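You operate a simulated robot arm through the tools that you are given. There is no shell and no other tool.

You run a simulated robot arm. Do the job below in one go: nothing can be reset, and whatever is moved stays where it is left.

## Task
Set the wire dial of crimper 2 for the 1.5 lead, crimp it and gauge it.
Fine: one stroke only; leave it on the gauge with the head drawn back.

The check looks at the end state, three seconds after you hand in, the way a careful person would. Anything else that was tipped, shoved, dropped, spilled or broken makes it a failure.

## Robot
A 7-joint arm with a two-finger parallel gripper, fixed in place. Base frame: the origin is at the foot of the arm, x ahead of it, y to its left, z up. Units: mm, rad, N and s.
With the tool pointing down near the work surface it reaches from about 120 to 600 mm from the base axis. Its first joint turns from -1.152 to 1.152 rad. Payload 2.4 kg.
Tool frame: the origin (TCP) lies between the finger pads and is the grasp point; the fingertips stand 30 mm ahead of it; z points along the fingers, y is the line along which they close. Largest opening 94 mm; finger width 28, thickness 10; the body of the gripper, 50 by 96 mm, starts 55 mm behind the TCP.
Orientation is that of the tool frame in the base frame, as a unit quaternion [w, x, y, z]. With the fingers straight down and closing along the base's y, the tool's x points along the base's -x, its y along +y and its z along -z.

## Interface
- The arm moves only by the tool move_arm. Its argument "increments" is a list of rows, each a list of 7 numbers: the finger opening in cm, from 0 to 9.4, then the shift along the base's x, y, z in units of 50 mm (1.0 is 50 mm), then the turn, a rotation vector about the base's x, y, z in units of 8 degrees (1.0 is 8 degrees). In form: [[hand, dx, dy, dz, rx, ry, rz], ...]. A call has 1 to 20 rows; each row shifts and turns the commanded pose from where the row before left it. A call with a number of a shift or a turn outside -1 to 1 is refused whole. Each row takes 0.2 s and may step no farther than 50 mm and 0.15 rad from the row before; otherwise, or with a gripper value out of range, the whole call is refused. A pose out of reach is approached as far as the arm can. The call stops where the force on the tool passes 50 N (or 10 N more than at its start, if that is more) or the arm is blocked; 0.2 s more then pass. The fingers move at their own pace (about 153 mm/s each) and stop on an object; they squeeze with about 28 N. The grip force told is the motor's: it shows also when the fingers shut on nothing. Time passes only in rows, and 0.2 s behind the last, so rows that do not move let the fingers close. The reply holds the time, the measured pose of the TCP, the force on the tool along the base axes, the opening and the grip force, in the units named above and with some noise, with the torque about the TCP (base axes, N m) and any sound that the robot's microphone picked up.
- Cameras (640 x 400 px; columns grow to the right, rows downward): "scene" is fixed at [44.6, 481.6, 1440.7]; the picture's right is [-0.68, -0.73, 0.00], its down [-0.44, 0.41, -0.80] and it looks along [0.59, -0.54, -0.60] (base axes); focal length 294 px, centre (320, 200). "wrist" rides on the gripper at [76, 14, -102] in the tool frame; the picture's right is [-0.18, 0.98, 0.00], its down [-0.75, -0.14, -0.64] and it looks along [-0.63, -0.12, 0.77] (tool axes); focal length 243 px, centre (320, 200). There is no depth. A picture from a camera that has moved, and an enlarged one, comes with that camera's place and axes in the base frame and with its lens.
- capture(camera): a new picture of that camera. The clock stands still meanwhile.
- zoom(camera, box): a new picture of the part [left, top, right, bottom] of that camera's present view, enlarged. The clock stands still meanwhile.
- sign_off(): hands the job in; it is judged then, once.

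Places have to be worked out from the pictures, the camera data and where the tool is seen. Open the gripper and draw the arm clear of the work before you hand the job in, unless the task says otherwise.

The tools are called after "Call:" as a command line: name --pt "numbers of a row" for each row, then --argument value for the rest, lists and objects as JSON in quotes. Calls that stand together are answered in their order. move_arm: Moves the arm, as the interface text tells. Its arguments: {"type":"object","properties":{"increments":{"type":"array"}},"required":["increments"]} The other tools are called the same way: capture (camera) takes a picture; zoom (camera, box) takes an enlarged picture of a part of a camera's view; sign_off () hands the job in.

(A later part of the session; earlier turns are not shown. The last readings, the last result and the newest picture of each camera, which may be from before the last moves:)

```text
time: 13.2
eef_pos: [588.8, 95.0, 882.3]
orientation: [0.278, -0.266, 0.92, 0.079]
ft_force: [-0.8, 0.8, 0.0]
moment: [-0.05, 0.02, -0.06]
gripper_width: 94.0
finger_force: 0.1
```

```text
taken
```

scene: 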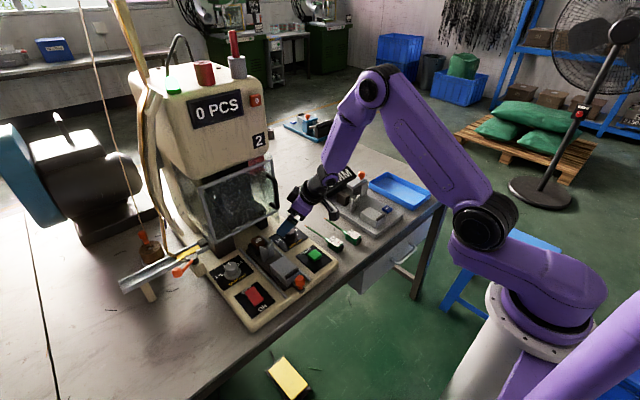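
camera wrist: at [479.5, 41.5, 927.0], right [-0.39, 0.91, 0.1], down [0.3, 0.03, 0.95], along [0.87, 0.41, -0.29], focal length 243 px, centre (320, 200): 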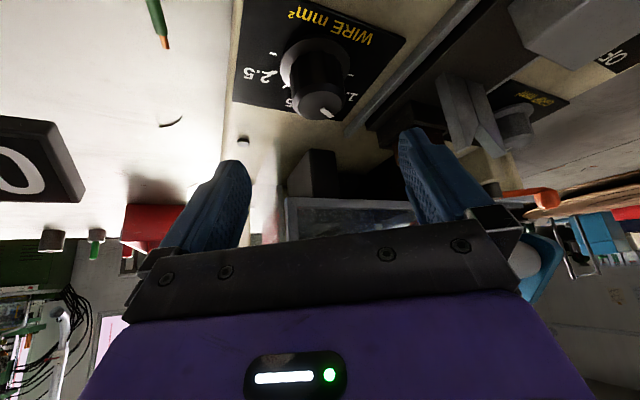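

Tilt 33.5° and yaw 32° are reached cleanly. I continue the yaw to about +58° so the whole 60° turn can be made in one stroke.

Call:
move_arm --pt "9.4 0.03 -0.01 0 0 0 0.9" --pt "9.4 0.03 -0.01 0 0 0 0.9" --pt "9.4 0.03 0 0 0 0 0.9" --pt "9.4 0 0 0 0 0 0.6"

Call:
capture --camera "wrist"

Call:
zoom --camera "wrist" --box '[240, 80, 400, 220]'

Call:
zoom --camera "scene" --box '[230, 160, 370, 260]'

```text
time: 14.2
eef_pos: [594.8, 92.6, 882.5]
orientation: [0.253, -0.47, 0.834, 0.14]
ft_force: [-0.5, 0.1, 0.1]
moment: [-0.01, 0.01, 0.01]
gripper_width: 93.8
finger_force: 0.0
```

```text
taken
camera wrist: at [519.2, -3.1, 926.3], right [-0.76, 0.64, 0.1], down [0.26, 0.16, 0.95], along [0.6, 0.75, -0.29], focal length 243 px, centre (320, 200)
```

wrist: 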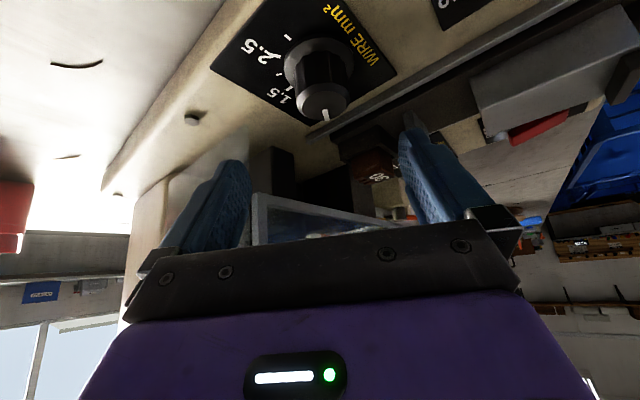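

```text
2.86 times, centred on (320, 150) of wrist
camera zoom: at [519.2, -3.1, 926.3], right [-0.76, 0.64, 0.1], down [0.26, 0.16, 0.95], along [0.6, 0.75, -0.29], focal length 693 px, centre (320, 343)
```

zoom: 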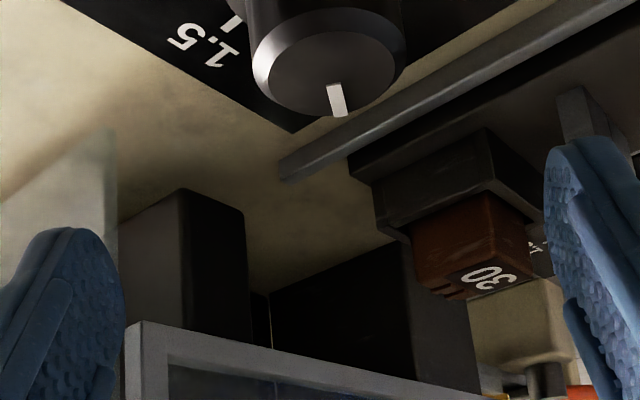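

```text
4.00 times, centred on (300, 210) of scene
camera zoom: at [44.6, 481.6, 1440.7], right [-0.68, -0.73, 0.0], down [-0.44, 0.41, -0.8], along [0.59, -0.54, -0.6], focal length 1176 px, centre (400, 160)
```

zoom: 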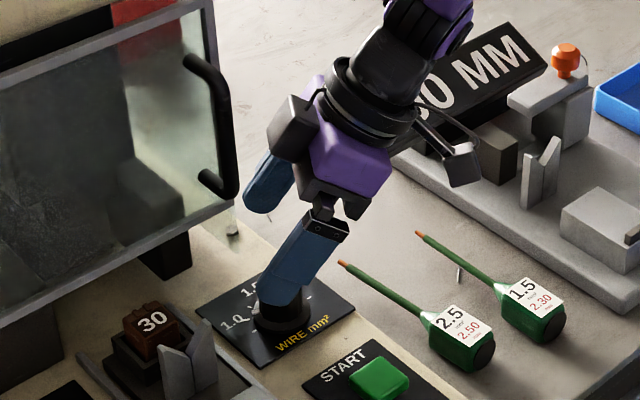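

Combining the three wrist views, the knob's axis is at (590, 98.5) with its top at z about 830 and panel at z about 800. I move the TCP to (587.4, 94.2, 843), fingers 60 mm open, straddling the knob.

Call:
move_arm --pt "6.0 -0.15 0.03 0 0 0 0" --pt "6.0 0 0 -0.2 0 0 0" --pt "6.0 0 0 -0.3 0 0 0" --pt "6.0 0 0 -0.29 0 0 0"

Call:
capture --camera "wrist"

Call:
zoom --camera "wrist" --box '[240, 80, 400, 220]'

Call:
zoom --camera "scene" --box '[250, 180, 350, 260]'

```text
time: 15.2
eef_pos: [587.1, 94.2, 842.8]
orientation: [0.253, -0.469, 0.835, 0.139]
ft_force: [0.1, -0.6, -0.2]
moment: [0.0, 0.01, 0.0]
gripper_width: 60.1
finger_force: 0.1
```

```text
taken
camera wrist: at [511.7, -1.5, 886.8], right [-0.76, 0.64, 0.1], down [0.26, 0.16, 0.95], along [0.6, 0.75, -0.29], focal length 243 px, centre (320, 200)
```

wrist: 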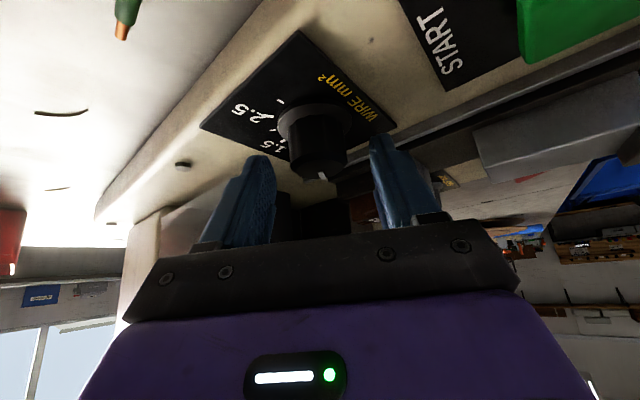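

```text
2.86 times, centred on (320, 150) of wrist
camera zoom: at [511.7, -1.5, 886.8], right [-0.76, 0.64, 0.1], down [0.26, 0.16, 0.95], along [0.6, 0.75, -0.29], focal length 693 px, centre (320, 343)
```

zoom: 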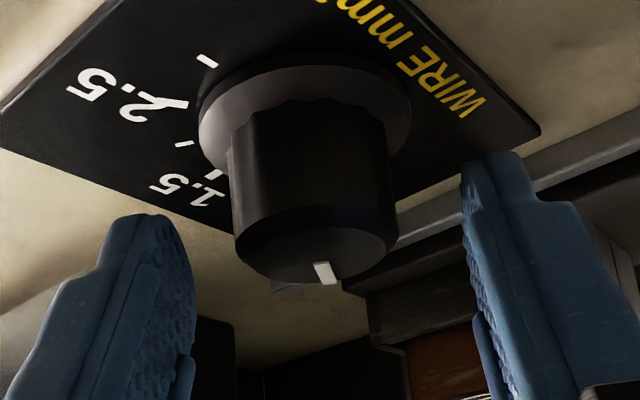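

```text
5.00 times, centred on (300, 220) of scene
camera zoom: at [44.6, 481.6, 1440.7], right [-0.68, -0.73, 0.0], down [-0.44, 0.41, -0.8], along [0.59, -0.54, -0.6], focal length 1470 px, centre (420, 100)
```

zoom: 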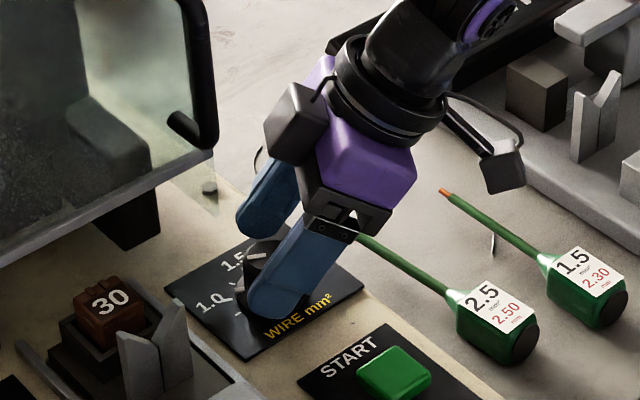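

The fingers straddle the knob's upper half, centred within a couple of millimetres. I close on it gently and read the forces.

Call:
move_arm --pt "3.6 0 0 0 0 0 0" --pt "3.0 0 0 0 0 0 0" --pt "2.4 0 0 0 0 0 0" --pt "2.0 0 0 0 0 0 0"

Call:
zoom --camera "wrist" --box '[240, 80, 400, 220]'

```text
time: 16.2
eef_pos: [586.6, 94.0, 842.7]
orientation: [0.253, -0.468, 0.835, 0.14]
ft_force: [2.2, 1.1, -1.2]
moment: [0.4, 0.49, 0.02]
gripper_width: 32.7
finger_force: 44.9
```

```text
2.86 times, centred on (320, 150) of wrist
camera zoom: at [511.7, -1.4, 886.8], right [-0.76, 0.64, 0.1], down [0.26, 0.16, 0.95], along [0.6, 0.75, -0.29], focal length 693 px, centre (320, 343)
```

zoom: 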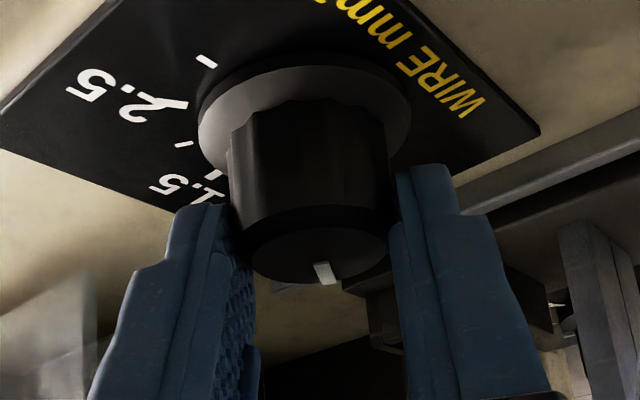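

The knob is held (32.7 mm, low side load). I turn it clockwise about its own axis, first 30°, and check forces.

Call:
move_arm --pt "2.0 -0.0112 0.008 0 0 0 -0.9375" --pt "2.0 -0.0102 0.0094 0 0 0 -0.9375" --pt "2.0 -0.0088 0.0106 0 0 0 -0.9375" --pt "2.0 -0.0074 0.0118 0 0 0 -0.9375"

Call:
zoom --camera "wrist" --box '[240, 80, 400, 220]'

```text
time: 17.2
eef_pos: [584.0, 95.6, 844.3]
orientation: [0.28, -0.237, 0.928, 0.069]
ft_force: [-9.9, 1.0, 9.5]
moment: [0.95, 0.78, 0.01]
gripper_width: 32.7
finger_force: 44.9
```

```text
2.86 times, centred on (320, 150) of wrist
camera zoom: at [471.7, 51.2, 886.8], right [-0.34, 0.94, 0.1], down [0.3, 0.01, 0.95], along [0.89, 0.35, -0.29], focal length 693 px, centre (320, 343)
```

zoom: 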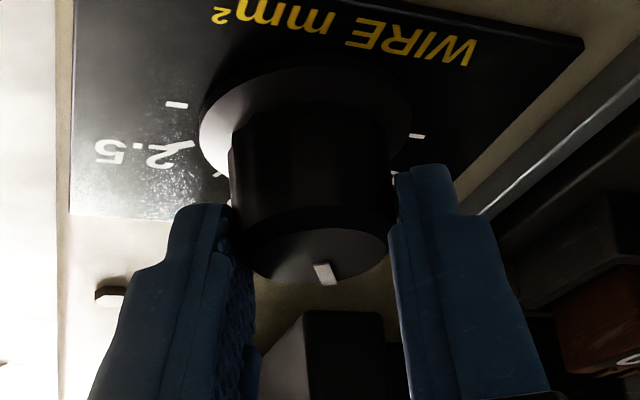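

The knob turns with the fingers and forces are modest (about 14 N). I continue the remaining 30°.

Call:
move_arm --pt "2.0 -0.0058 0.0126 0 0 0 -0.9375" --pt "2.0 -0.0042 0.0132 0 0 0 -0.9375" --pt "2.0 -0.0022 0.0138 0 0 0 -0.9375" --pt "2.0 -0.0006 0.0138 0 0 0 -0.9375"

Call:
zoom --camera "wrist" --box '[240, 80, 400, 220]'

Call:
zoom --camera "scene" --box '[250, 180, 350, 260]'

```text
time: 18.2
eef_pos: [583.1, 101.6, 843.7]
orientation: [0.288, 0.009, 0.958, -0.006]
ft_force: [-19.7, 8.8, 12.9]
moment: [0.64, 0.08, 0.1]
gripper_width: 32.5
finger_force: 45.0
```

```text
2.86 times, centred on (320, 150) of wrist
camera zoom: at [463.4, 116.8, 886.9], right [0.17, 0.98, 0.1], down [0.27, -0.14, 0.95], along [0.95, -0.14, -0.29], focal length 693 px, centre (320, 343)
```

zoom: 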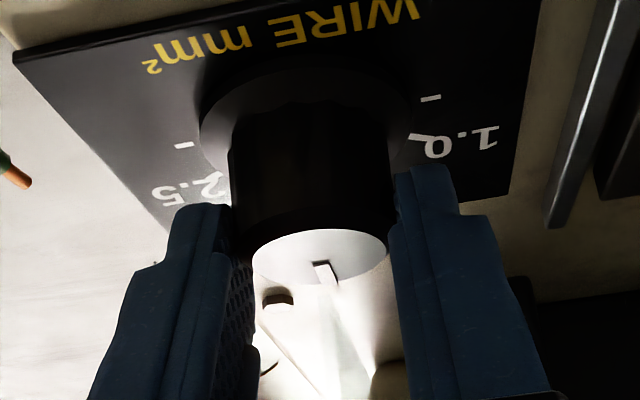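

```text
5.00 times, centred on (300, 220) of scene
camera zoom: at [43.9, 481.7, 1440.7], right [-0.68, -0.73, 0.0], down [-0.44, 0.41, -0.8], along [0.59, -0.54, -0.6], focal length 1470 px, centre (420, 100)
```

zoom: 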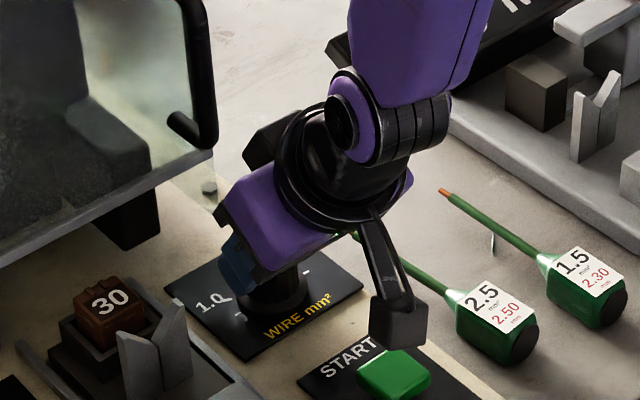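

The tool has turned the full 60° and the knob pointer moved with it. I release and rise straight up to check where the pointer now stands.

Call:
move_arm --pt "5.0 0 0 0 0 0 0" --pt "6.0 0 0 0 0 0 0" --pt "6.0 0 0 0.4 0 0 0" --pt "6.0 0 0 0.6 0 0 0"

Call:
capture --camera "wrist"

Call:
zoom --camera "wrist" --box '[270, 60, 370, 150]'

Call:
zoom --camera "scene" --box '[250, 200, 330, 260]'

```text
time: 19.2
eef_pos: [583.2, 97.9, 893.1]
orientation: [0.289, 0.012, 0.957, -0.007]
ft_force: [0.0, -0.5, -0.1]
moment: [0.01, -0.01, -0.02]
gripper_width: 60.3
finger_force: 0.1
```

```text
taken
camera wrist: at [463.2, 114.4, 936.4], right [0.18, 0.98, 0.1], down [0.27, -0.14, 0.95], along [0.95, -0.14, -0.29], focal length 243 px, centre (320, 200)
```

wrist: 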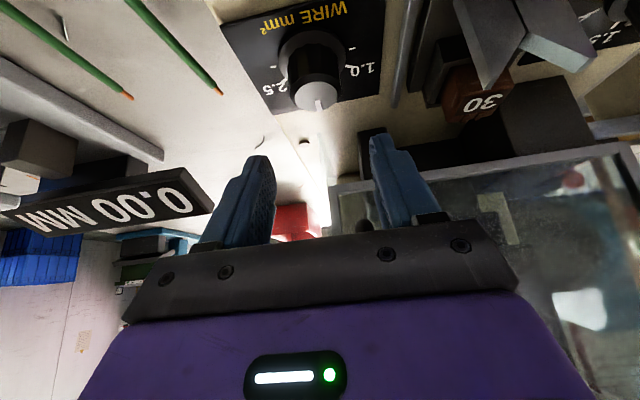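

```text
4.44 times, centred on (320, 105) of wrist
camera zoom: at [463.2, 114.4, 936.4], right [0.18, 0.98, 0.1], down [0.27, -0.14, 0.95], along [0.95, -0.14, -0.29], focal length 1078 px, centre (320, 622)
```

zoom: 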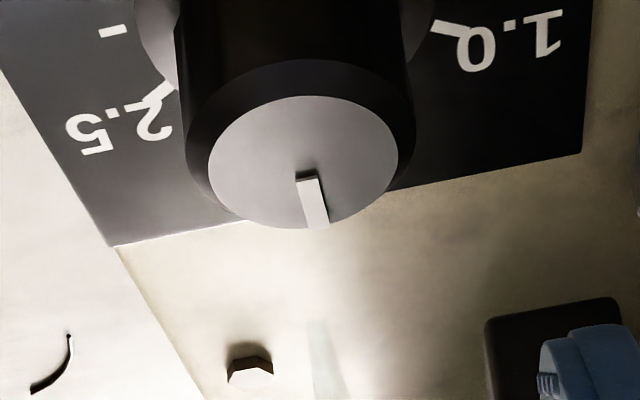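

```text
6.67 times, centred on (290, 230) of scene
camera zoom: at [44.6, 481.6, 1440.7], right [-0.68, -0.73, 0.0], down [-0.44, 0.41, -0.8], along [0.59, -0.54, -0.6], focal length 1960 px, centre (520, 0)
```

zoom: 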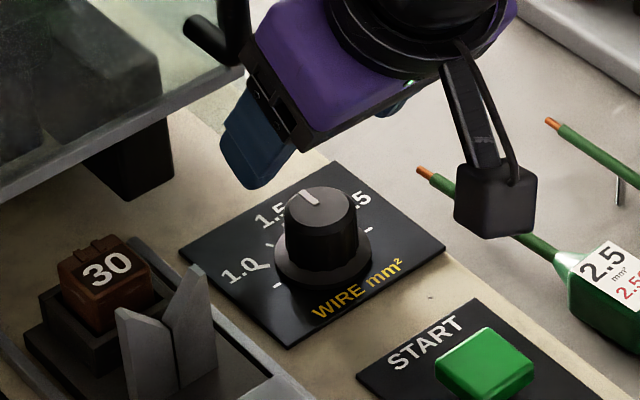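

The pointer measures about -4° from the 1.5 mark (which is straight ahead). That is close, but I will regrip and nudge it back +4° to sit on the mark.

Call:
move_arm --pt "6.0 0.036 0.036 -0.4 0 0 0" --pt "6.0 0 0 -0.4 0 0 0" --pt "6.0 0 0 -0.19 0 0 0" --pt "3.6 0 0 0 0 0 0" --pt "2.6 0 0 0 0 0 0" --pt "2.0 0 0 0 0 0 0" --pt "2.0 0 0 0 0 0 0"

Call:
zoom --camera "wrist" --box '[240, 80, 400, 220]'

```text
time: 20.8
eef_pos: [585.9, 100.2, 843.8]
orientation: [0.289, 0.012, 0.957, -0.006]
ft_force: [2.5, 2.6, -2.8]
moment: [0.8, -0.35, -0.02]
gripper_width: 32.7
finger_force: 45.2
```

```text
2.86 times, centred on (320, 150) of wrist
camera zoom: at [465.9, 117.1, 886.1], right [0.18, 0.98, 0.1], down [0.27, -0.14, 0.95], along [0.95, -0.14, -0.29], focal length 693 px, centre (320, 343)
```

zoom: 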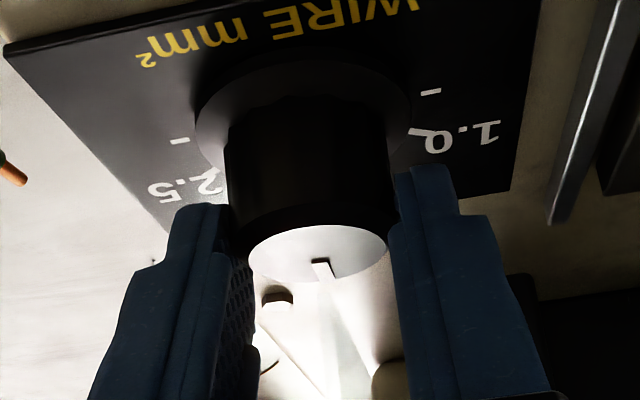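

Held again with little side load; I turn +4° about the knob axis, release and rise to check.

Call:
move_arm --pt "2.0 0 -0.004 0 0 0 0.26" --pt "2.0 0 -0.004 0 0 0 0.26" --pt "2.0 0 0 0 0 0 0" --pt "5.0 0 0 0 0 0 0" --pt "6.0 0 0 0 0 0 0" --pt "6.0 0 0 0.4 0 0 0" --pt "6.0 0 0 0.6 0 0 0"

Call:
zoom --camera "wrist" --box '[270, 60, 370, 150]'

Call:
zoom --camera "scene" --box '[265, 215, 315, 255]'

```text
time: 22.4
eef_pos: [586.7, 102.3, 894.4]
orientation: [0.288, -0.024, 0.957, 0.004]
ft_force: [0.0, 0.0, -0.2]
moment: [0.0, 0.02, -0.01]
gripper_width: 59.7
finger_force: 0.0
```

```text
4.44 times, centred on (320, 105) of wrist
camera zoom: at [465.1, 109.7, 937.4], right [0.11, 0.99, 0.1], down [0.28, -0.12, 0.95], along [0.95, -0.08, -0.29], focal length 1078 px, centre (320, 622)
```

zoom: 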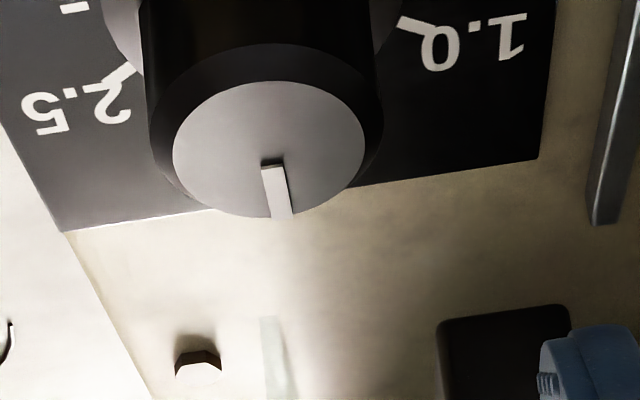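

```text
10.00 times, centred on (290, 235) of scene
camera zoom: at [44.6, 481.6, 1440.7], right [-0.68, -0.73, 0.0], down [-0.44, 0.41, -0.8], along [0.59, -0.54, -0.6], focal length 2941 px, centre (620, -150)
```

zoom: 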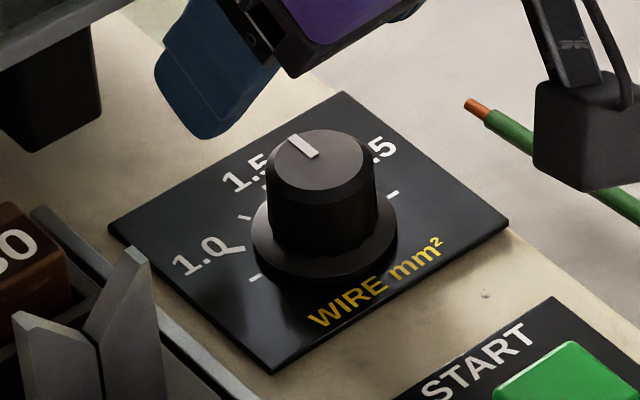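

The pointer is now straight at 1.5. I back away from the press, return the tool to vertical, and take a look at the carriage from above.

Call:
move_arm --pt "7.0 -0.7 0 0.5 0 0 0" --pt "8.0 -0.7 0 0.5 0 0 0" --pt "9.0 -0.7 0.3 0.5 0 0.5 -0.28" --pt "9.4 -0.3 0.5 0.4 0 1 0" --pt "9.4 0 0.5 0.2 0 1 0" --pt "9.4 0 0.5 0 0 1 0" --pt "9.4 0 0.2 0 0 0.69 0"

Call:
capture --camera "wrist"

Call:
capture --camera "scene"

```text
time: 24.0
eef_pos: [466.1, 198.6, 999.2]
orientation: [0.001, -0.004, 1.0, 0.0]
ft_force: [0.6, -0.1, -0.5]
moment: [-0.02, 0.02, -0.01]
gripper_width: 93.9
finger_force: 0.1
out of reach, approached as far as the arm can: row 4, 5
```

```text
taken
camera wrist: at [389.8, 211.6, 1102.9], right [0.17, 0.98, 0.0], down [0.75, -0.13, 0.64], along [0.63, -0.11, -0.77], focal length 243 px, centre (320, 200)
```

wrist: 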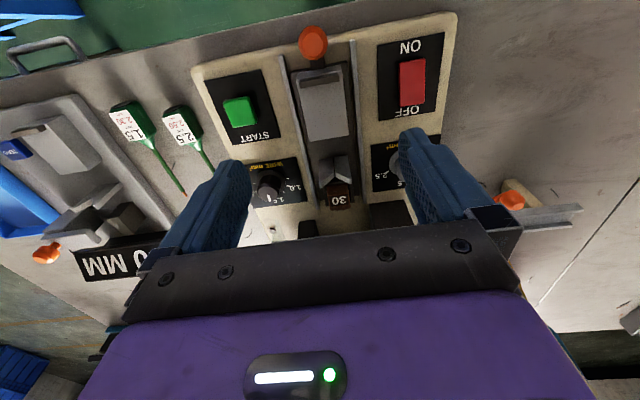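

```text
taken
```

scene: 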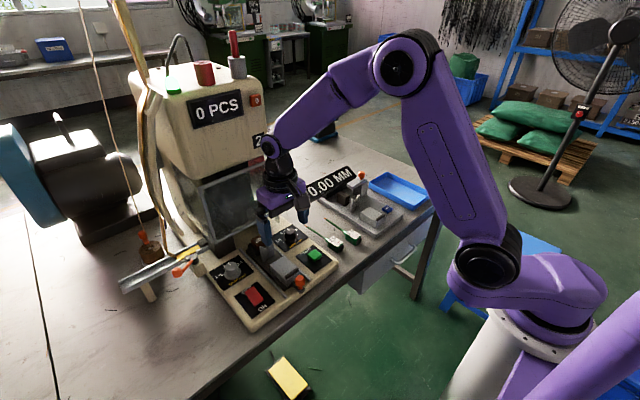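

The tool is vertical again. I zoom on the carriage to measure its block, V and brown part.

Call:
zoom --camera "wrist" --box '[275, 20, 375, 120]'

Call:
zoom --camera "wrist" --box '[290, 120, 390, 220]'

Call:
zoom --camera "scene" --box '[235, 225, 315, 295]'

Call:
zoom --camera "wrist" --box '[100, 85, 220, 205]'

```text
4.00 times, centred on (325, 70) of wrist
camera zoom: at [389.8, 211.6, 1102.9], right [0.17, 0.98, 0.0], down [0.75, -0.13, 0.64], along [0.63, -0.11, -0.77], focal length 970 px, centre (300, 720)
```

zoom: 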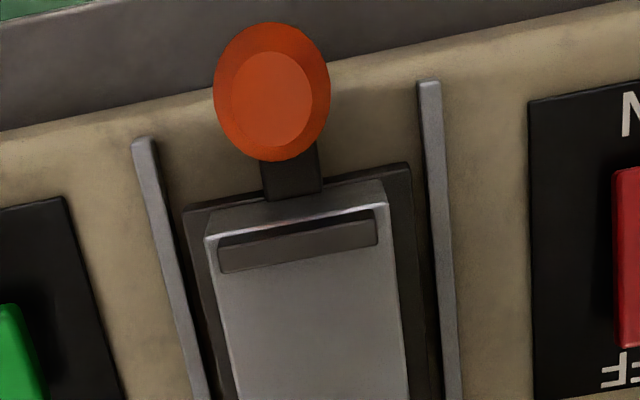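

```text
4.00 times, centred on (340, 170) of wrist
camera zoom: at [389.8, 211.6, 1102.9], right [0.17, 0.98, 0.0], down [0.75, -0.13, 0.64], along [0.63, -0.11, -0.77], focal length 970 px, centre (240, 320)
```

zoom: 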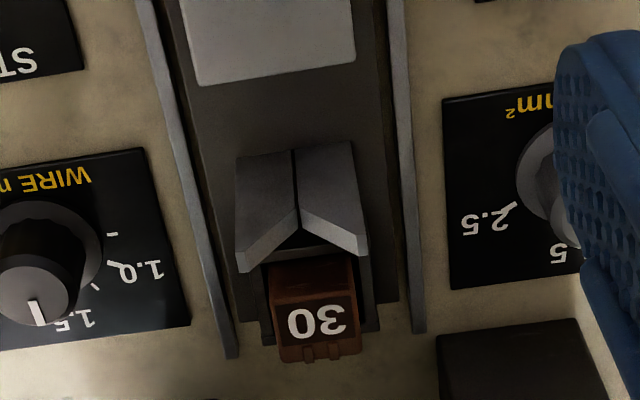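

```text
5.71 times, centred on (275, 260) of scene
camera zoom: at [44.6, 481.6, 1440.7], right [-0.68, -0.73, 0.0], down [-0.44, 0.41, -0.8], along [0.59, -0.54, -0.6], focal length 1680 px, centre (577, -143)
```

zoom: 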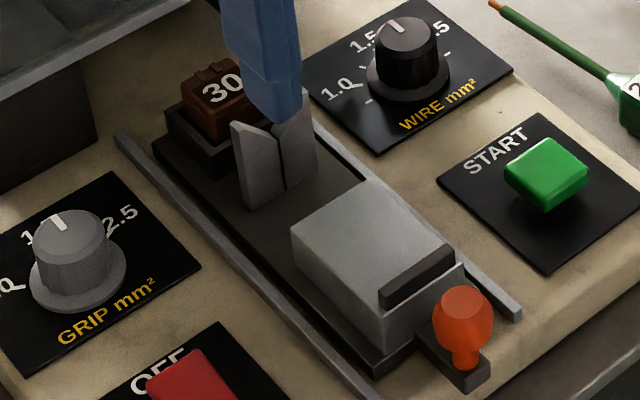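

```text
3.33 times, centred on (160, 145) of wrist
camera zoom: at [389.8, 211.6, 1102.9], right [0.17, 0.98, 0.0], down [0.75, -0.13, 0.64], along [0.63, -0.11, -0.77], focal length 809 px, centre (853, 383)
```

zoom: 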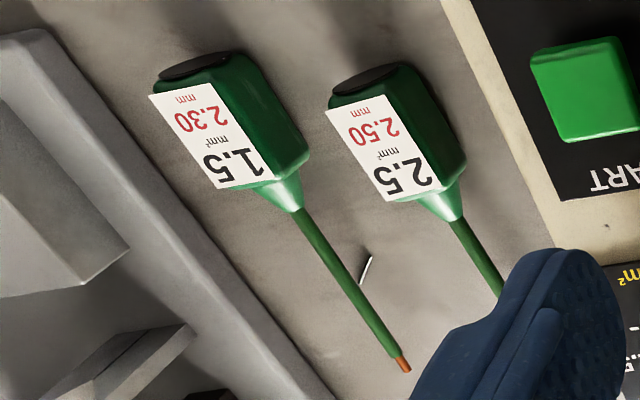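

I have the block (x about 448–515, y 175–223), the V at x about 535–563 and the brown "30" part behind it at x about 580–607. I need a side view to learn the heights and whether the wire goes into the brown part, so I swing to look along +y from the START side.

Call:
move_arm --pt "9.4 0 -0.4 0 0 0 0.9" --pt "9.4 0 -0.4 0 0 0 0.9" --pt "9.4 0 -0.4 0 0 0 0.9" --pt "9.4 0.1 -0.4 0 0 0 0.9" --pt "9.4 0.1 -0.4 0 0 0 0.9" --pt "9.4 0.1 -0.4 0 0 0 0.9" --pt "9.4 0.1 -0.4 -0.2 0 0 0.9" --pt "9.4 0.1 -0.4 -0.3 0 0 0.9" --pt "9.4 0.1 0 -0.4 0 0 0.9" --pt "9.4 0 0 -0.4 0 0 0.9" --pt "9.4 0 0 0 0 0 0.9" --pt "9.4 0 0 0 0 0 0.9" --pt "9.4 0 0 0 0 0 0.45"

Call:
capture --camera "wrist"

Call:
capture --camera "scene"

```text
time: 26.8
eef_pos: [496.3, 39.8, 933.3]
orientation: [0.0, 0.712, -0.703, -0.002]
ft_force: [1.3, 0.0, -0.1]
moment: [-0.03, 0.03, 0.02]
gripper_width: 94.0
finger_force: 0.2
```

```text
taken
camera wrist: at [482.7, -36.7, 1036.0], right [-0.98, 0.17, 0.0], down [0.13, 0.75, 0.64], along [0.11, 0.63, -0.77], focal length 243 px, centre (320, 200)
```

wrist: 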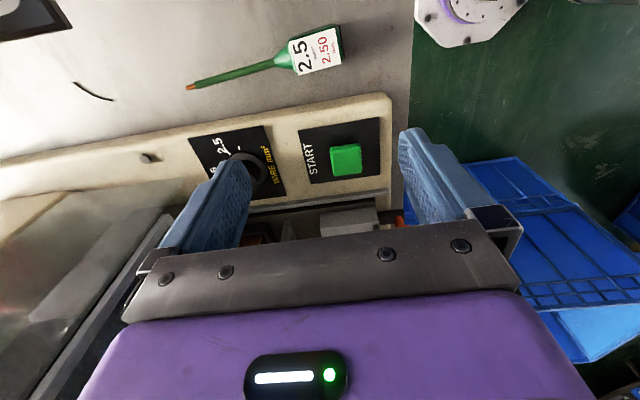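

```text
taken
```

scene: 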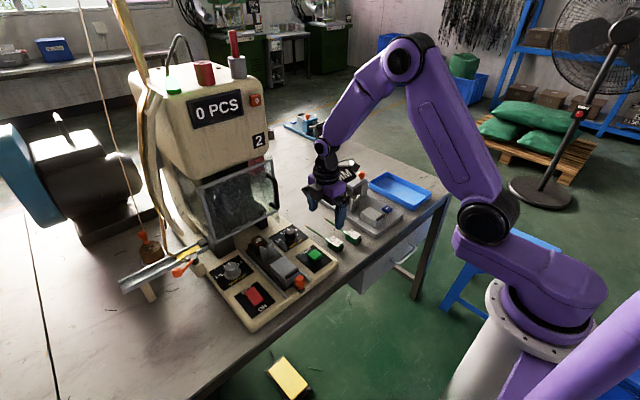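

Yaw +90° works. I tilt the tool so the camera looks across the carriage from the side.

Call:
move_arm --pt "9.4 0.2 0 0.2 0.9 0 0" --pt "9.4 0.2 0 0.2 0.9 0 0" --pt "9.4 0.2 0 0 0.9 0 0" --pt "9.4 0 0 0 0.7 0 0"

Call:
capture --camera "wrist"

Call:
zoom --camera "wrist" --box '[230, 90, 430, 230]'

```text
time: 27.8
eef_pos: [527.4, 40.0, 954.0]
orientation: [-0.168, 0.69, -0.684, -0.166]
ft_force: [0.2, -1.1, 0.4]
moment: [0.03, -0.03, 0.04]
gripper_width: 94.0
finger_force: 0.0
```

```text
taken
camera wrist: at [512.4, -75.4, 1009.9], right [-0.98, 0.16, 0.08], down [0.13, 0.37, 0.92], along [0.11, 0.91, -0.39], focal length 243 px, centre (320, 200)
```

wrist: 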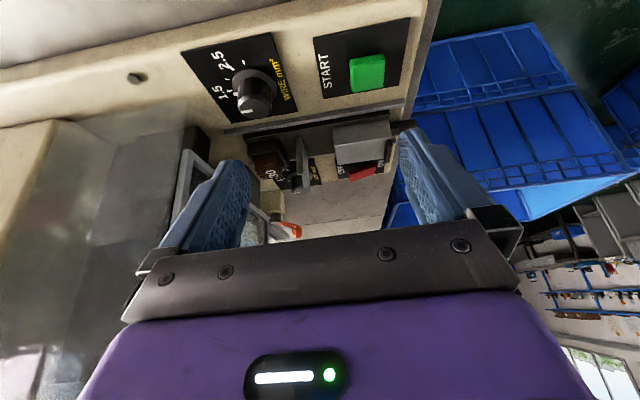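

```text
2.86 times, centred on (330, 160) of wrist
camera zoom: at [512.4, -75.4, 1009.9], right [-0.98, 0.16, 0.08], down [0.13, 0.37, 0.92], along [0.11, 0.91, -0.39], focal length 693 px, centre (291, 314)
```

zoom: 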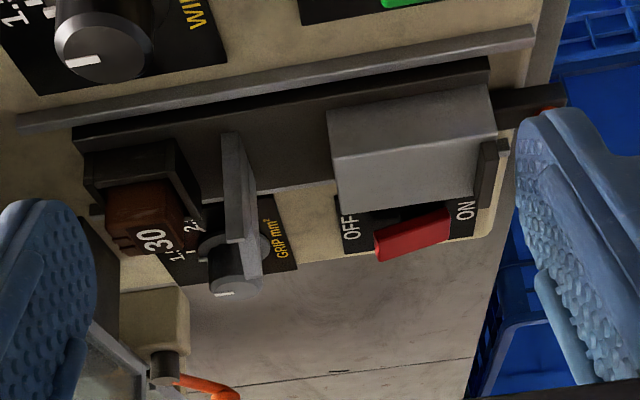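

A useful side view. I zoom in on the brown part, V and block.

Call:
zoom --camera "wrist" --box '[240, 130, 330, 200]'

Call:
zoom --camera "wrist" --box '[310, 100, 420, 190]'

```text
5.71 times, centred on (285, 165) of wrist
camera zoom: at [512.4, -75.4, 1009.9], right [-0.98, 0.16, 0.08], down [0.13, 0.37, 0.92], along [0.11, 0.91, -0.39], focal length 1386 px, centre (520, 400)
```

zoom: 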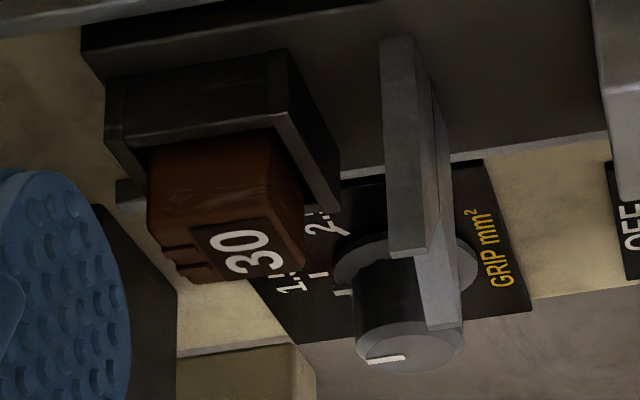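

```text
4.44 times, centred on (365, 145) of wrist
camera zoom: at [512.4, -75.4, 1009.9], right [-0.98, 0.16, 0.08], down [0.13, 0.37, 0.92], along [0.11, 0.91, -0.39], focal length 1078 px, centre (120, 444)
```

zoom: 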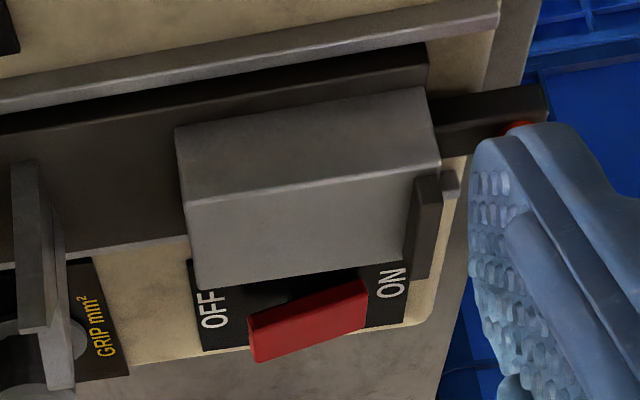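

From the side view: block top z about 833.5 with a lip at x about 450–457, V notch bottom z about 845 at x 558–568, and the brown anvil top z about 843 at x 597–625, so the lead lies flat across all three with its handle against the lip. Table is z about 760. Now I return upright over the 1.5 lead for a close look.

Call:
move_arm --pt "9.4 -0.1 -0.1 0.1 -0.9 0 0" --pt "9.4 -0.1 -0.1 0.1 -0.9 0 0" --pt "9.4 -0.1 -0.2 0 -0.9 0 0" --pt "9.4 -0.2 -0.2 0 -0.7 0 0" --pt "9.4 -0.2 -0.2 0 0 0 -0.95" --pt "9.4 -0.2 -0.2 0 0 0 -0.95" --pt "9.4 -0.2 -0.2 0 0 0 -0.95" --pt "9.4 -0.2 -0.2 0 0 0 -0.95" --pt "9.4 -0.2 -0.2 0 0 0 -0.95" --pt "9.4 -0.2 -0.2 0 0 0 -0.95" --pt "9.4 0 -0.2 0 0 0 -0.95" --pt "9.4 0 -0.1 0 0 0 -0.95" --pt "9.4 0 0 0 0 0 -0.95" --pt "9.4 0 0 0 0 0 -0.95" --pt "9.4 0 0 0 0 0 -0.95" --pt "9.4 0 0 0 0 0 -0.8"

Call:
capture --camera "wrist"

Call:
zoom --camera "wrist" --box '[250, 60, 400, 190]'

```text
time: 31.2
eef_pos: [440.9, -64.9, 962.7]
orientation: [0.001, -0.004, 1.0, 0.001]
ft_force: [-0.9, 0.4, 0.7]
moment: [0.03, -0.04, 0.02]
gripper_width: 94.3
finger_force: 0.0
```

```text
taken
camera wrist: at [364.6, -52.0, 1065.5], right [0.18, 0.98, 0.0], down [0.75, -0.14, 0.64], along [0.63, -0.11, -0.77], focal length 243 px, centre (320, 200)
```

wrist: 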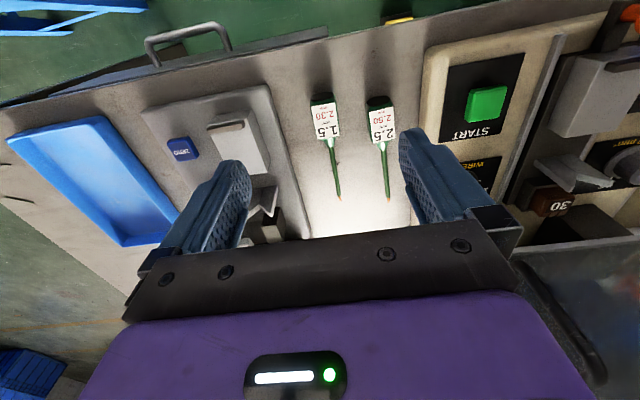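

```text
3.08 times, centred on (325, 125) of wrist
camera zoom: at [364.6, -52.0, 1065.5], right [0.18, 0.98, 0.0], down [0.75, -0.14, 0.64], along [0.63, -0.11, -0.77], focal length 746 px, centre (305, 431)
```

zoom: 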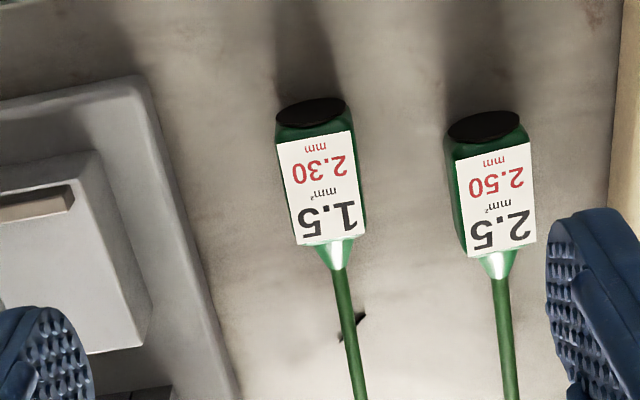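

The 1.5 lead's handle is 28–30 mm wide, centred at (475, -65.3), aligned with x, from about x 447 (cap) to 500. I descend with fingers 52 mm open, stopping a bit high to check.

Call:
move_arm --pt "5.2 0.34 -0.008 -0.5 0 0 -0.06" --pt "5.2 0.34 0 -0.8 0 0 0" --pt "5.2 0 0 -0.9 0 0 0" --pt "5.2 0 0 -0.6 0 0 0"

Call:
capture --camera "wrist"

Call:
zoom --camera "wrist" --box '[240, 80, 400, 220]'

```text
time: 32.2
eef_pos: [473.7, -64.2, 822.4]
orientation: [0.001, 0.0, 1.0, 0.001]
ft_force: [0.2, 0.1, 0.0]
moment: [0.0, 0.03, 0.0]
gripper_width: 52.1
finger_force: 0.0
```

```text
taken
camera wrist: at [396.8, -50.7, 925.7], right [0.18, 0.98, 0.0], down [0.75, -0.14, 0.64], along [0.63, -0.12, -0.77], focal length 243 px, centre (320, 200)
```

wrist: 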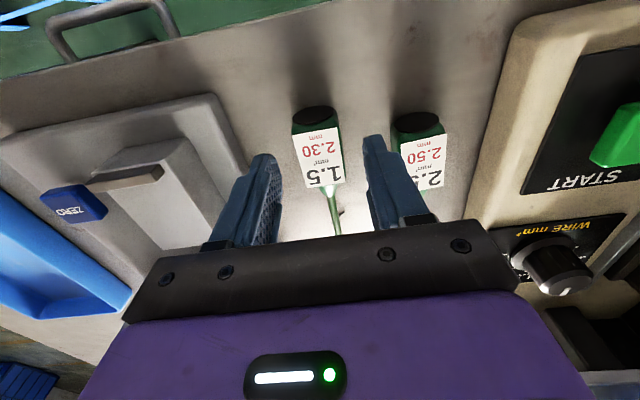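

```text
2.86 times, centred on (320, 150) of wrist
camera zoom: at [396.8, -50.7, 925.7], right [0.18, 0.98, 0.0], down [0.75, -0.14, 0.64], along [0.63, -0.12, -0.77], focal length 693 px, centre (320, 343)
```

zoom: 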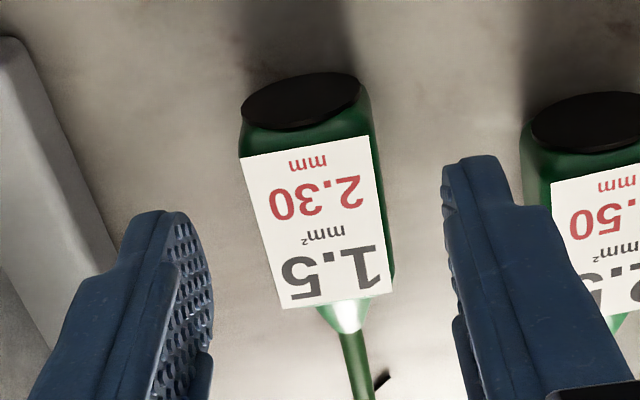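

The fingers straddle the handle well; its top is at about z 788, centre (477, -65.5). I make a small correction, descend to z 794 and close.

Call:
move_arm --pt "5.2 0.04 -0.026 -0.3 0 0 0" --pt "5.2 0 0 -0.27 0 0 0" --pt "3.4 0 0 0 0 0 0" --pt "2.8 0 0 0 0 0 0" --pt "2.0 0 0 0 0 0 0" --pt "2.0 0 0 0 0 0 0"

Call:
zoom --camera "wrist" --box '[240, 60, 400, 220]'

```text
time: 33.6
eef_pos: [477.8, -66.0, 794.3]
orientation: [0.002, 0.0, 1.0, 0.0]
ft_force: [-0.5, -0.4, -0.2]
moment: [-0.01, 0.0, 0.03]
gripper_width: 29.1
finger_force: 27.7
```

```text
2.50 times, centred on (320, 140) of wrist
camera zoom: at [400.9, -52.8, 897.7], right [0.18, 0.98, 0.0], down [0.75, -0.14, 0.64], along [0.63, -0.12, -0.77], focal length 606 px, centre (320, 350)
```

zoom: 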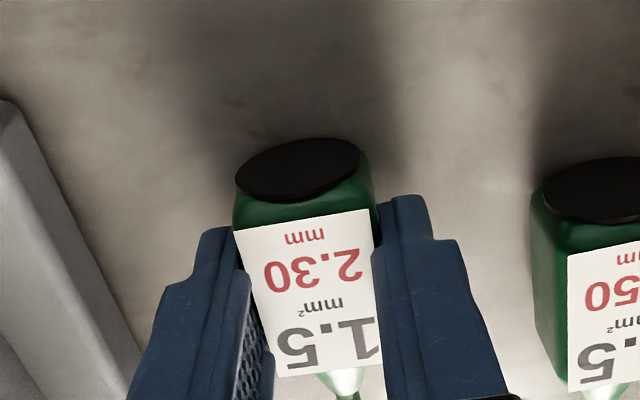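

The lead is gripped (29.1 mm). I lift it straight up, then draw back so the tip clears the guard handle while crossing.

Call:
move_arm --pt "2.0 0 0 0.4 0 0 0" --pt "2.0 0 0 0.7 0 0 0" --pt "2.0 -0.2 0 0.8 0 0 0" --pt "2.0 -0.4 0 0.8 0 0 0" --pt "2.0 -0.4 0 0.1 0 0 0"

Call:
capture --camera "wrist"

Call:
zoom --camera "scene" --box '[260, 120, 440, 260]'

```text
time: 34.8
eef_pos: [428.1, -68.2, 934.9]
orientation: [0.002, 0.0, 1.0, 0.0]
ft_force: [0.0, -0.4, -0.6]
moment: [0.0, 0.01, 0.01]
gripper_width: 29.1
finger_force: 28.5
```

```text
taken
camera wrist: at [351.1, -54.3, 1038.4], right [0.18, 0.98, 0.0], down [0.75, -0.14, 0.64], along [0.63, -0.12, -0.77], focal length 243 px, centre (320, 200)
```

wrist: 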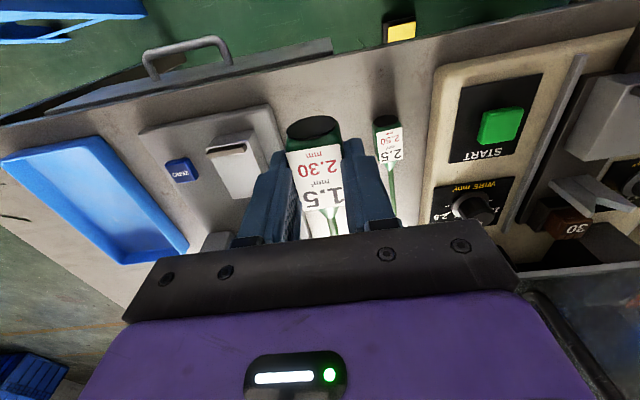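

```text
2.86 times, centred on (350, 190) of scene
camera zoom: at [44.6, 481.6, 1440.7], right [-0.68, -0.73, 0.0], down [-0.44, 0.41, -0.8], along [0.59, -0.54, -0.6], focal length 840 px, centre (234, 229)
```

zoom: 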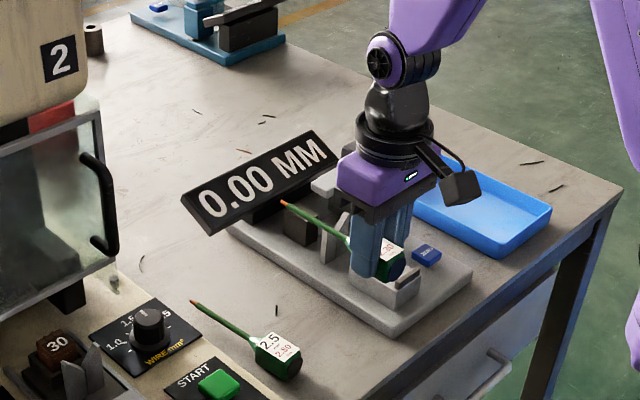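

The lead is held level. I carry it across to the carriage's line at y about 199, staying back at x 428.

Call:
move_arm --pt "2.0 0 0.89 0 0 0 0" --pt "2.0 0 0.89 0 0 0 0" --pt "2.0 0 0.89 0 0 0 0" --pt "2.0 0 0.89 0 0 0 0" --pt "2.0 0 0.89 0 0 0 0" --pt "2.0 0 0.85 0 0 0 0" --pt "2.0 0 0 0 0 0 0"

Call:
capture --camera "wrist"

Call:
zoom --camera "scene" --box '[220, 160, 340, 300]'

```text
time: 36.4
eef_pos: [426.4, 198.7, 932.6]
orientation: [0.002, 0.0, 1.0, 0.0]
ft_force: [-0.5, 0.1, -0.3]
moment: [0.0, 0.01, 0.01]
gripper_width: 29.3
finger_force: 28.1
```

```text
taken
camera wrist: at [349.8, 212.3, 1035.3], right [0.18, 0.98, 0.0], down [0.75, -0.14, 0.64], along [0.63, -0.12, -0.77], focal length 243 px, centre (320, 200)
```

wrist: 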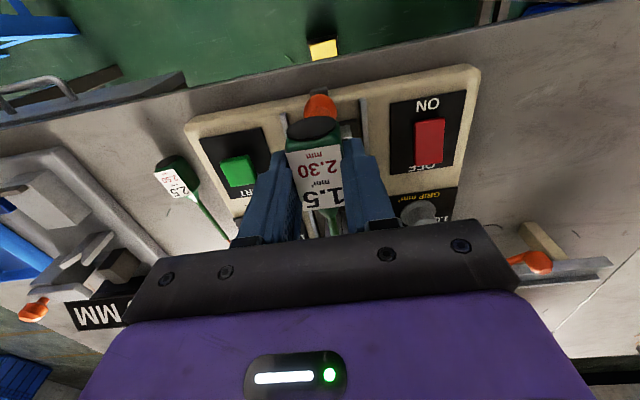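

```text
2.86 times, centred on (280, 230) of scene
camera zoom: at [44.6, 481.6, 1440.7], right [-0.68, -0.73, 0.0], down [-0.44, 0.41, -0.8], along [0.59, -0.54, -0.6], focal length 840 px, centre (434, 114)
```

zoom: 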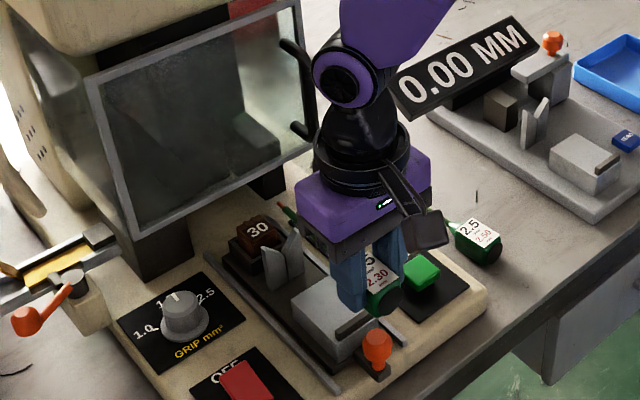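

Cap-to-TCP offset is about -25 mm, tip +133 mm. To sit just in front of the lip (x 457) I want TCP x about 486. I move forward at height, then part-way down, and inspect.

Call:
move_arm --pt "2.0 0.6 0.01 0 0 0 0" --pt "2.0 0.59 0 0 0 0 0" --pt "2.0 0 0 -0.5 0 0 0" --pt "2.0 0 0 -0.4 0 0 0" --pt "2.0 0 0 0 0 0 0"

Call:
capture --camera "wrist"

Call:
zoom --camera "wrist" --box '[240, 60, 400, 240]'

Call:
zoom --camera "scene" --box '[225, 200, 325, 300]'

```text
time: 37.6
eef_pos: [485.5, 197.4, 889.1]
orientation: [0.001, 0.0, 1.0, 0.001]
ft_force: [-0.6, -1.0, -1.0]
moment: [0.04, 0.03, 0.02]
gripper_width: 28.9
finger_force: 28.4
```

```text
taken
camera wrist: at [408.7, 212.3, 990.8], right [0.18, 0.98, 0.0], down [0.75, -0.14, 0.64], along [0.63, -0.12, -0.77], focal length 243 px, centre (320, 200)
```

wrist: 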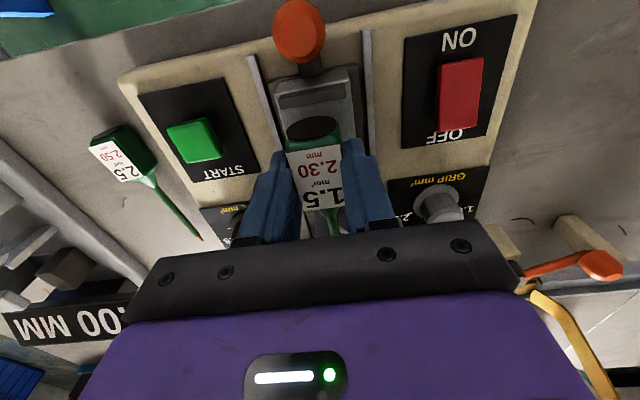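

```text
2.22 times, centred on (320, 150) of wrist
camera zoom: at [408.7, 212.3, 990.8], right [0.18, 0.98, 0.0], down [0.75, -0.14, 0.64], along [0.63, -0.12, -0.77], focal length 539 px, centre (320, 311)
```

zoom: 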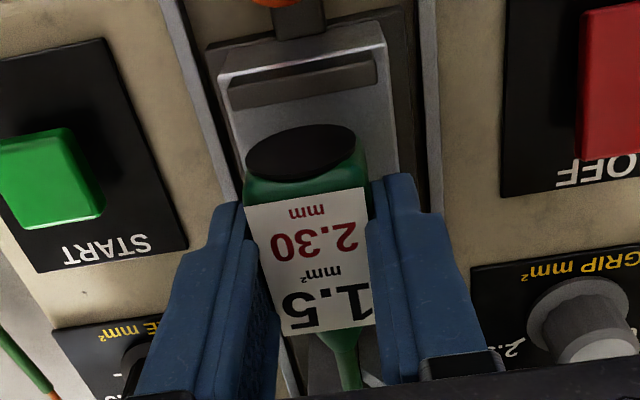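

```text
4.00 times, centred on (275, 250) of scene
camera zoom: at [44.6, 481.6, 1440.7], right [-0.68, -0.73, 0.0], down [-0.44, 0.41, -0.8], along [0.59, -0.54, -0.6], focal length 1176 px, centre (500, 0)
```

zoom: 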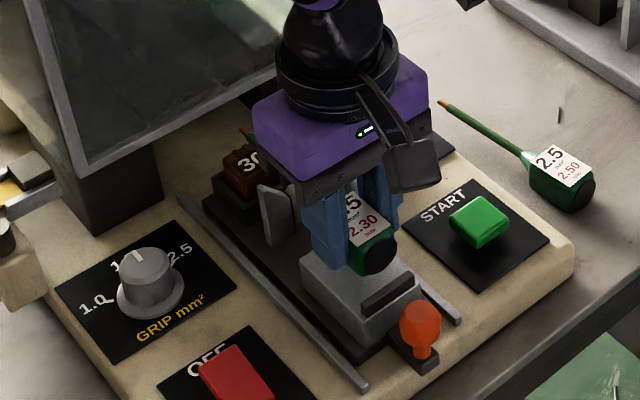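

The handle is centred about 1–1.5 mm off the block's middle and its cap is just ahead of the lip. I shift +2 mm in x, +1 mm in y and lower to just above the block.

Call:
move_arm --pt "2.0 0.04 0.02 0 0 0 0" --pt "2.0 0 0 -0.2 0 0 0" --pt "2.0 0 0 -0.16 0 0 0" --pt "2.0 0 0 0 0 0 0"

Call:
zoom --camera "wrist" --box '[240, 60, 400, 240]'

Call:
zoom --camera "scene" --box '[235, 220, 305, 280]'

```text
time: 38.6
eef_pos: [489.1, 200.0, 871.0]
orientation: [0.001, 0.001, 1.0, 0.001]
ft_force: [1.2, -0.3, 0.2]
moment: [0.01, 0.0, 0.0]
gripper_width: 28.8
finger_force: 27.9
```

```text
2.22 times, centred on (320, 150) of wrist
camera zoom: at [411.9, 213.1, 973.7], right [0.18, 0.98, 0.0], down [0.75, -0.14, 0.64], along [0.63, -0.12, -0.77], focal length 539 px, centre (320, 311)
```

zoom: 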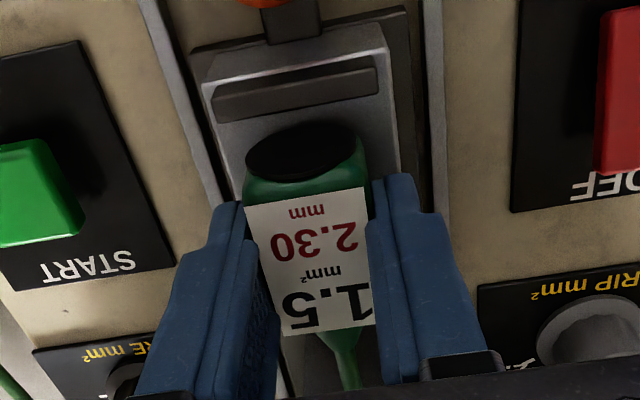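

```text
6.67 times, centred on (270, 250) of scene
camera zoom: at [44.6, 481.6, 1440.7], right [-0.68, -0.73, 0.0], down [-0.44, 0.41, -0.8], along [0.59, -0.54, -0.6], focal length 1960 px, centre (653, -133)
```

zoom: 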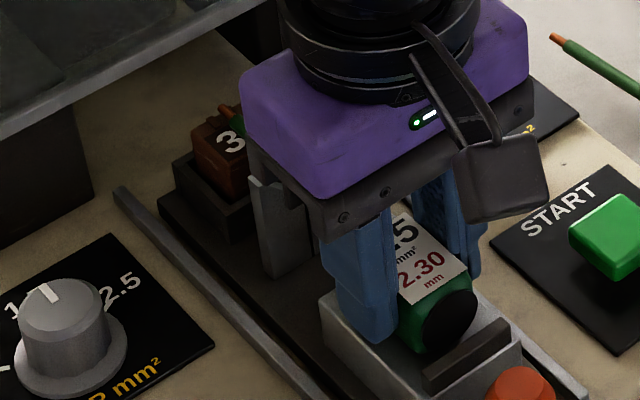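

The lead hangs just above its seat with the tip over the brown anvil and a small gap to the lip. I lower the last few millimetres in small steps to feel the contact.

Call:
move_arm --pt "2.0 0 0 -0.04 0 0 0" --pt "2.0 0 0 -0.03 0 0 0" --pt "2.0 0 0 0 0 0 0"

```text
time: 39.4
eef_pos: [487.6, 199.9, 869.1]
orientation: [0.002, 0.0, 1.0, 0.001]
ft_force: [-1.6, 0.0, 15.8]
moment: [-0.05, 0.22, 0.02]
gripper_width: 29.3
finger_force: 28.0
```

Contact at 15.8 N: the handle is on the block. I ease up half a millimetre and nudge back towards the lip to seat the cap, reading the x force.

Call:
move_arm --pt "2.0 0 0 0.016 0 0 0" --pt "2.0 -0.03 0 0 0 0 0" --pt "2.0 -0.03 0 0 0 0 0" --pt "2.0 0 0 0 0 0 0"

Call:
zoom --camera "wrist" --box '[260, 60, 380, 200]'

```text
time: 40.4
eef_pos: [484.8, 200.6, 869.4]
orientation: [0.001, 0.0, 1.0, 0.001]
ft_force: [1.4, -0.8, 3.1]
moment: [-0.02, -0.08, -0.01]
gripper_width: 29.0
finger_force: 27.9
```

```text
2.86 times, centred on (320, 130) of wrist
camera zoom: at [408.5, 213.3, 971.7], right [0.18, 0.98, 0.0], down [0.75, -0.14, 0.64], along [0.63, -0.12, -0.77], focal length 693 px, centre (320, 400)
```

zoom: 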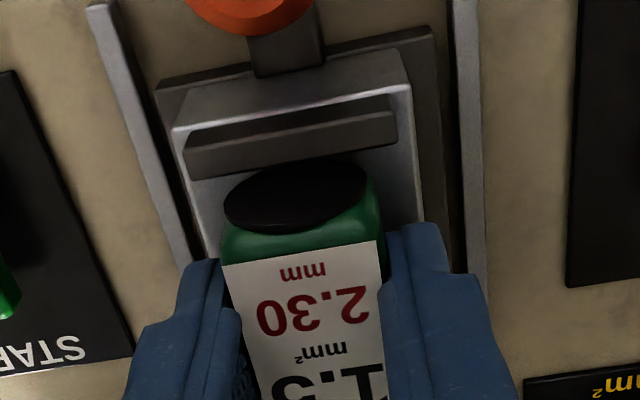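

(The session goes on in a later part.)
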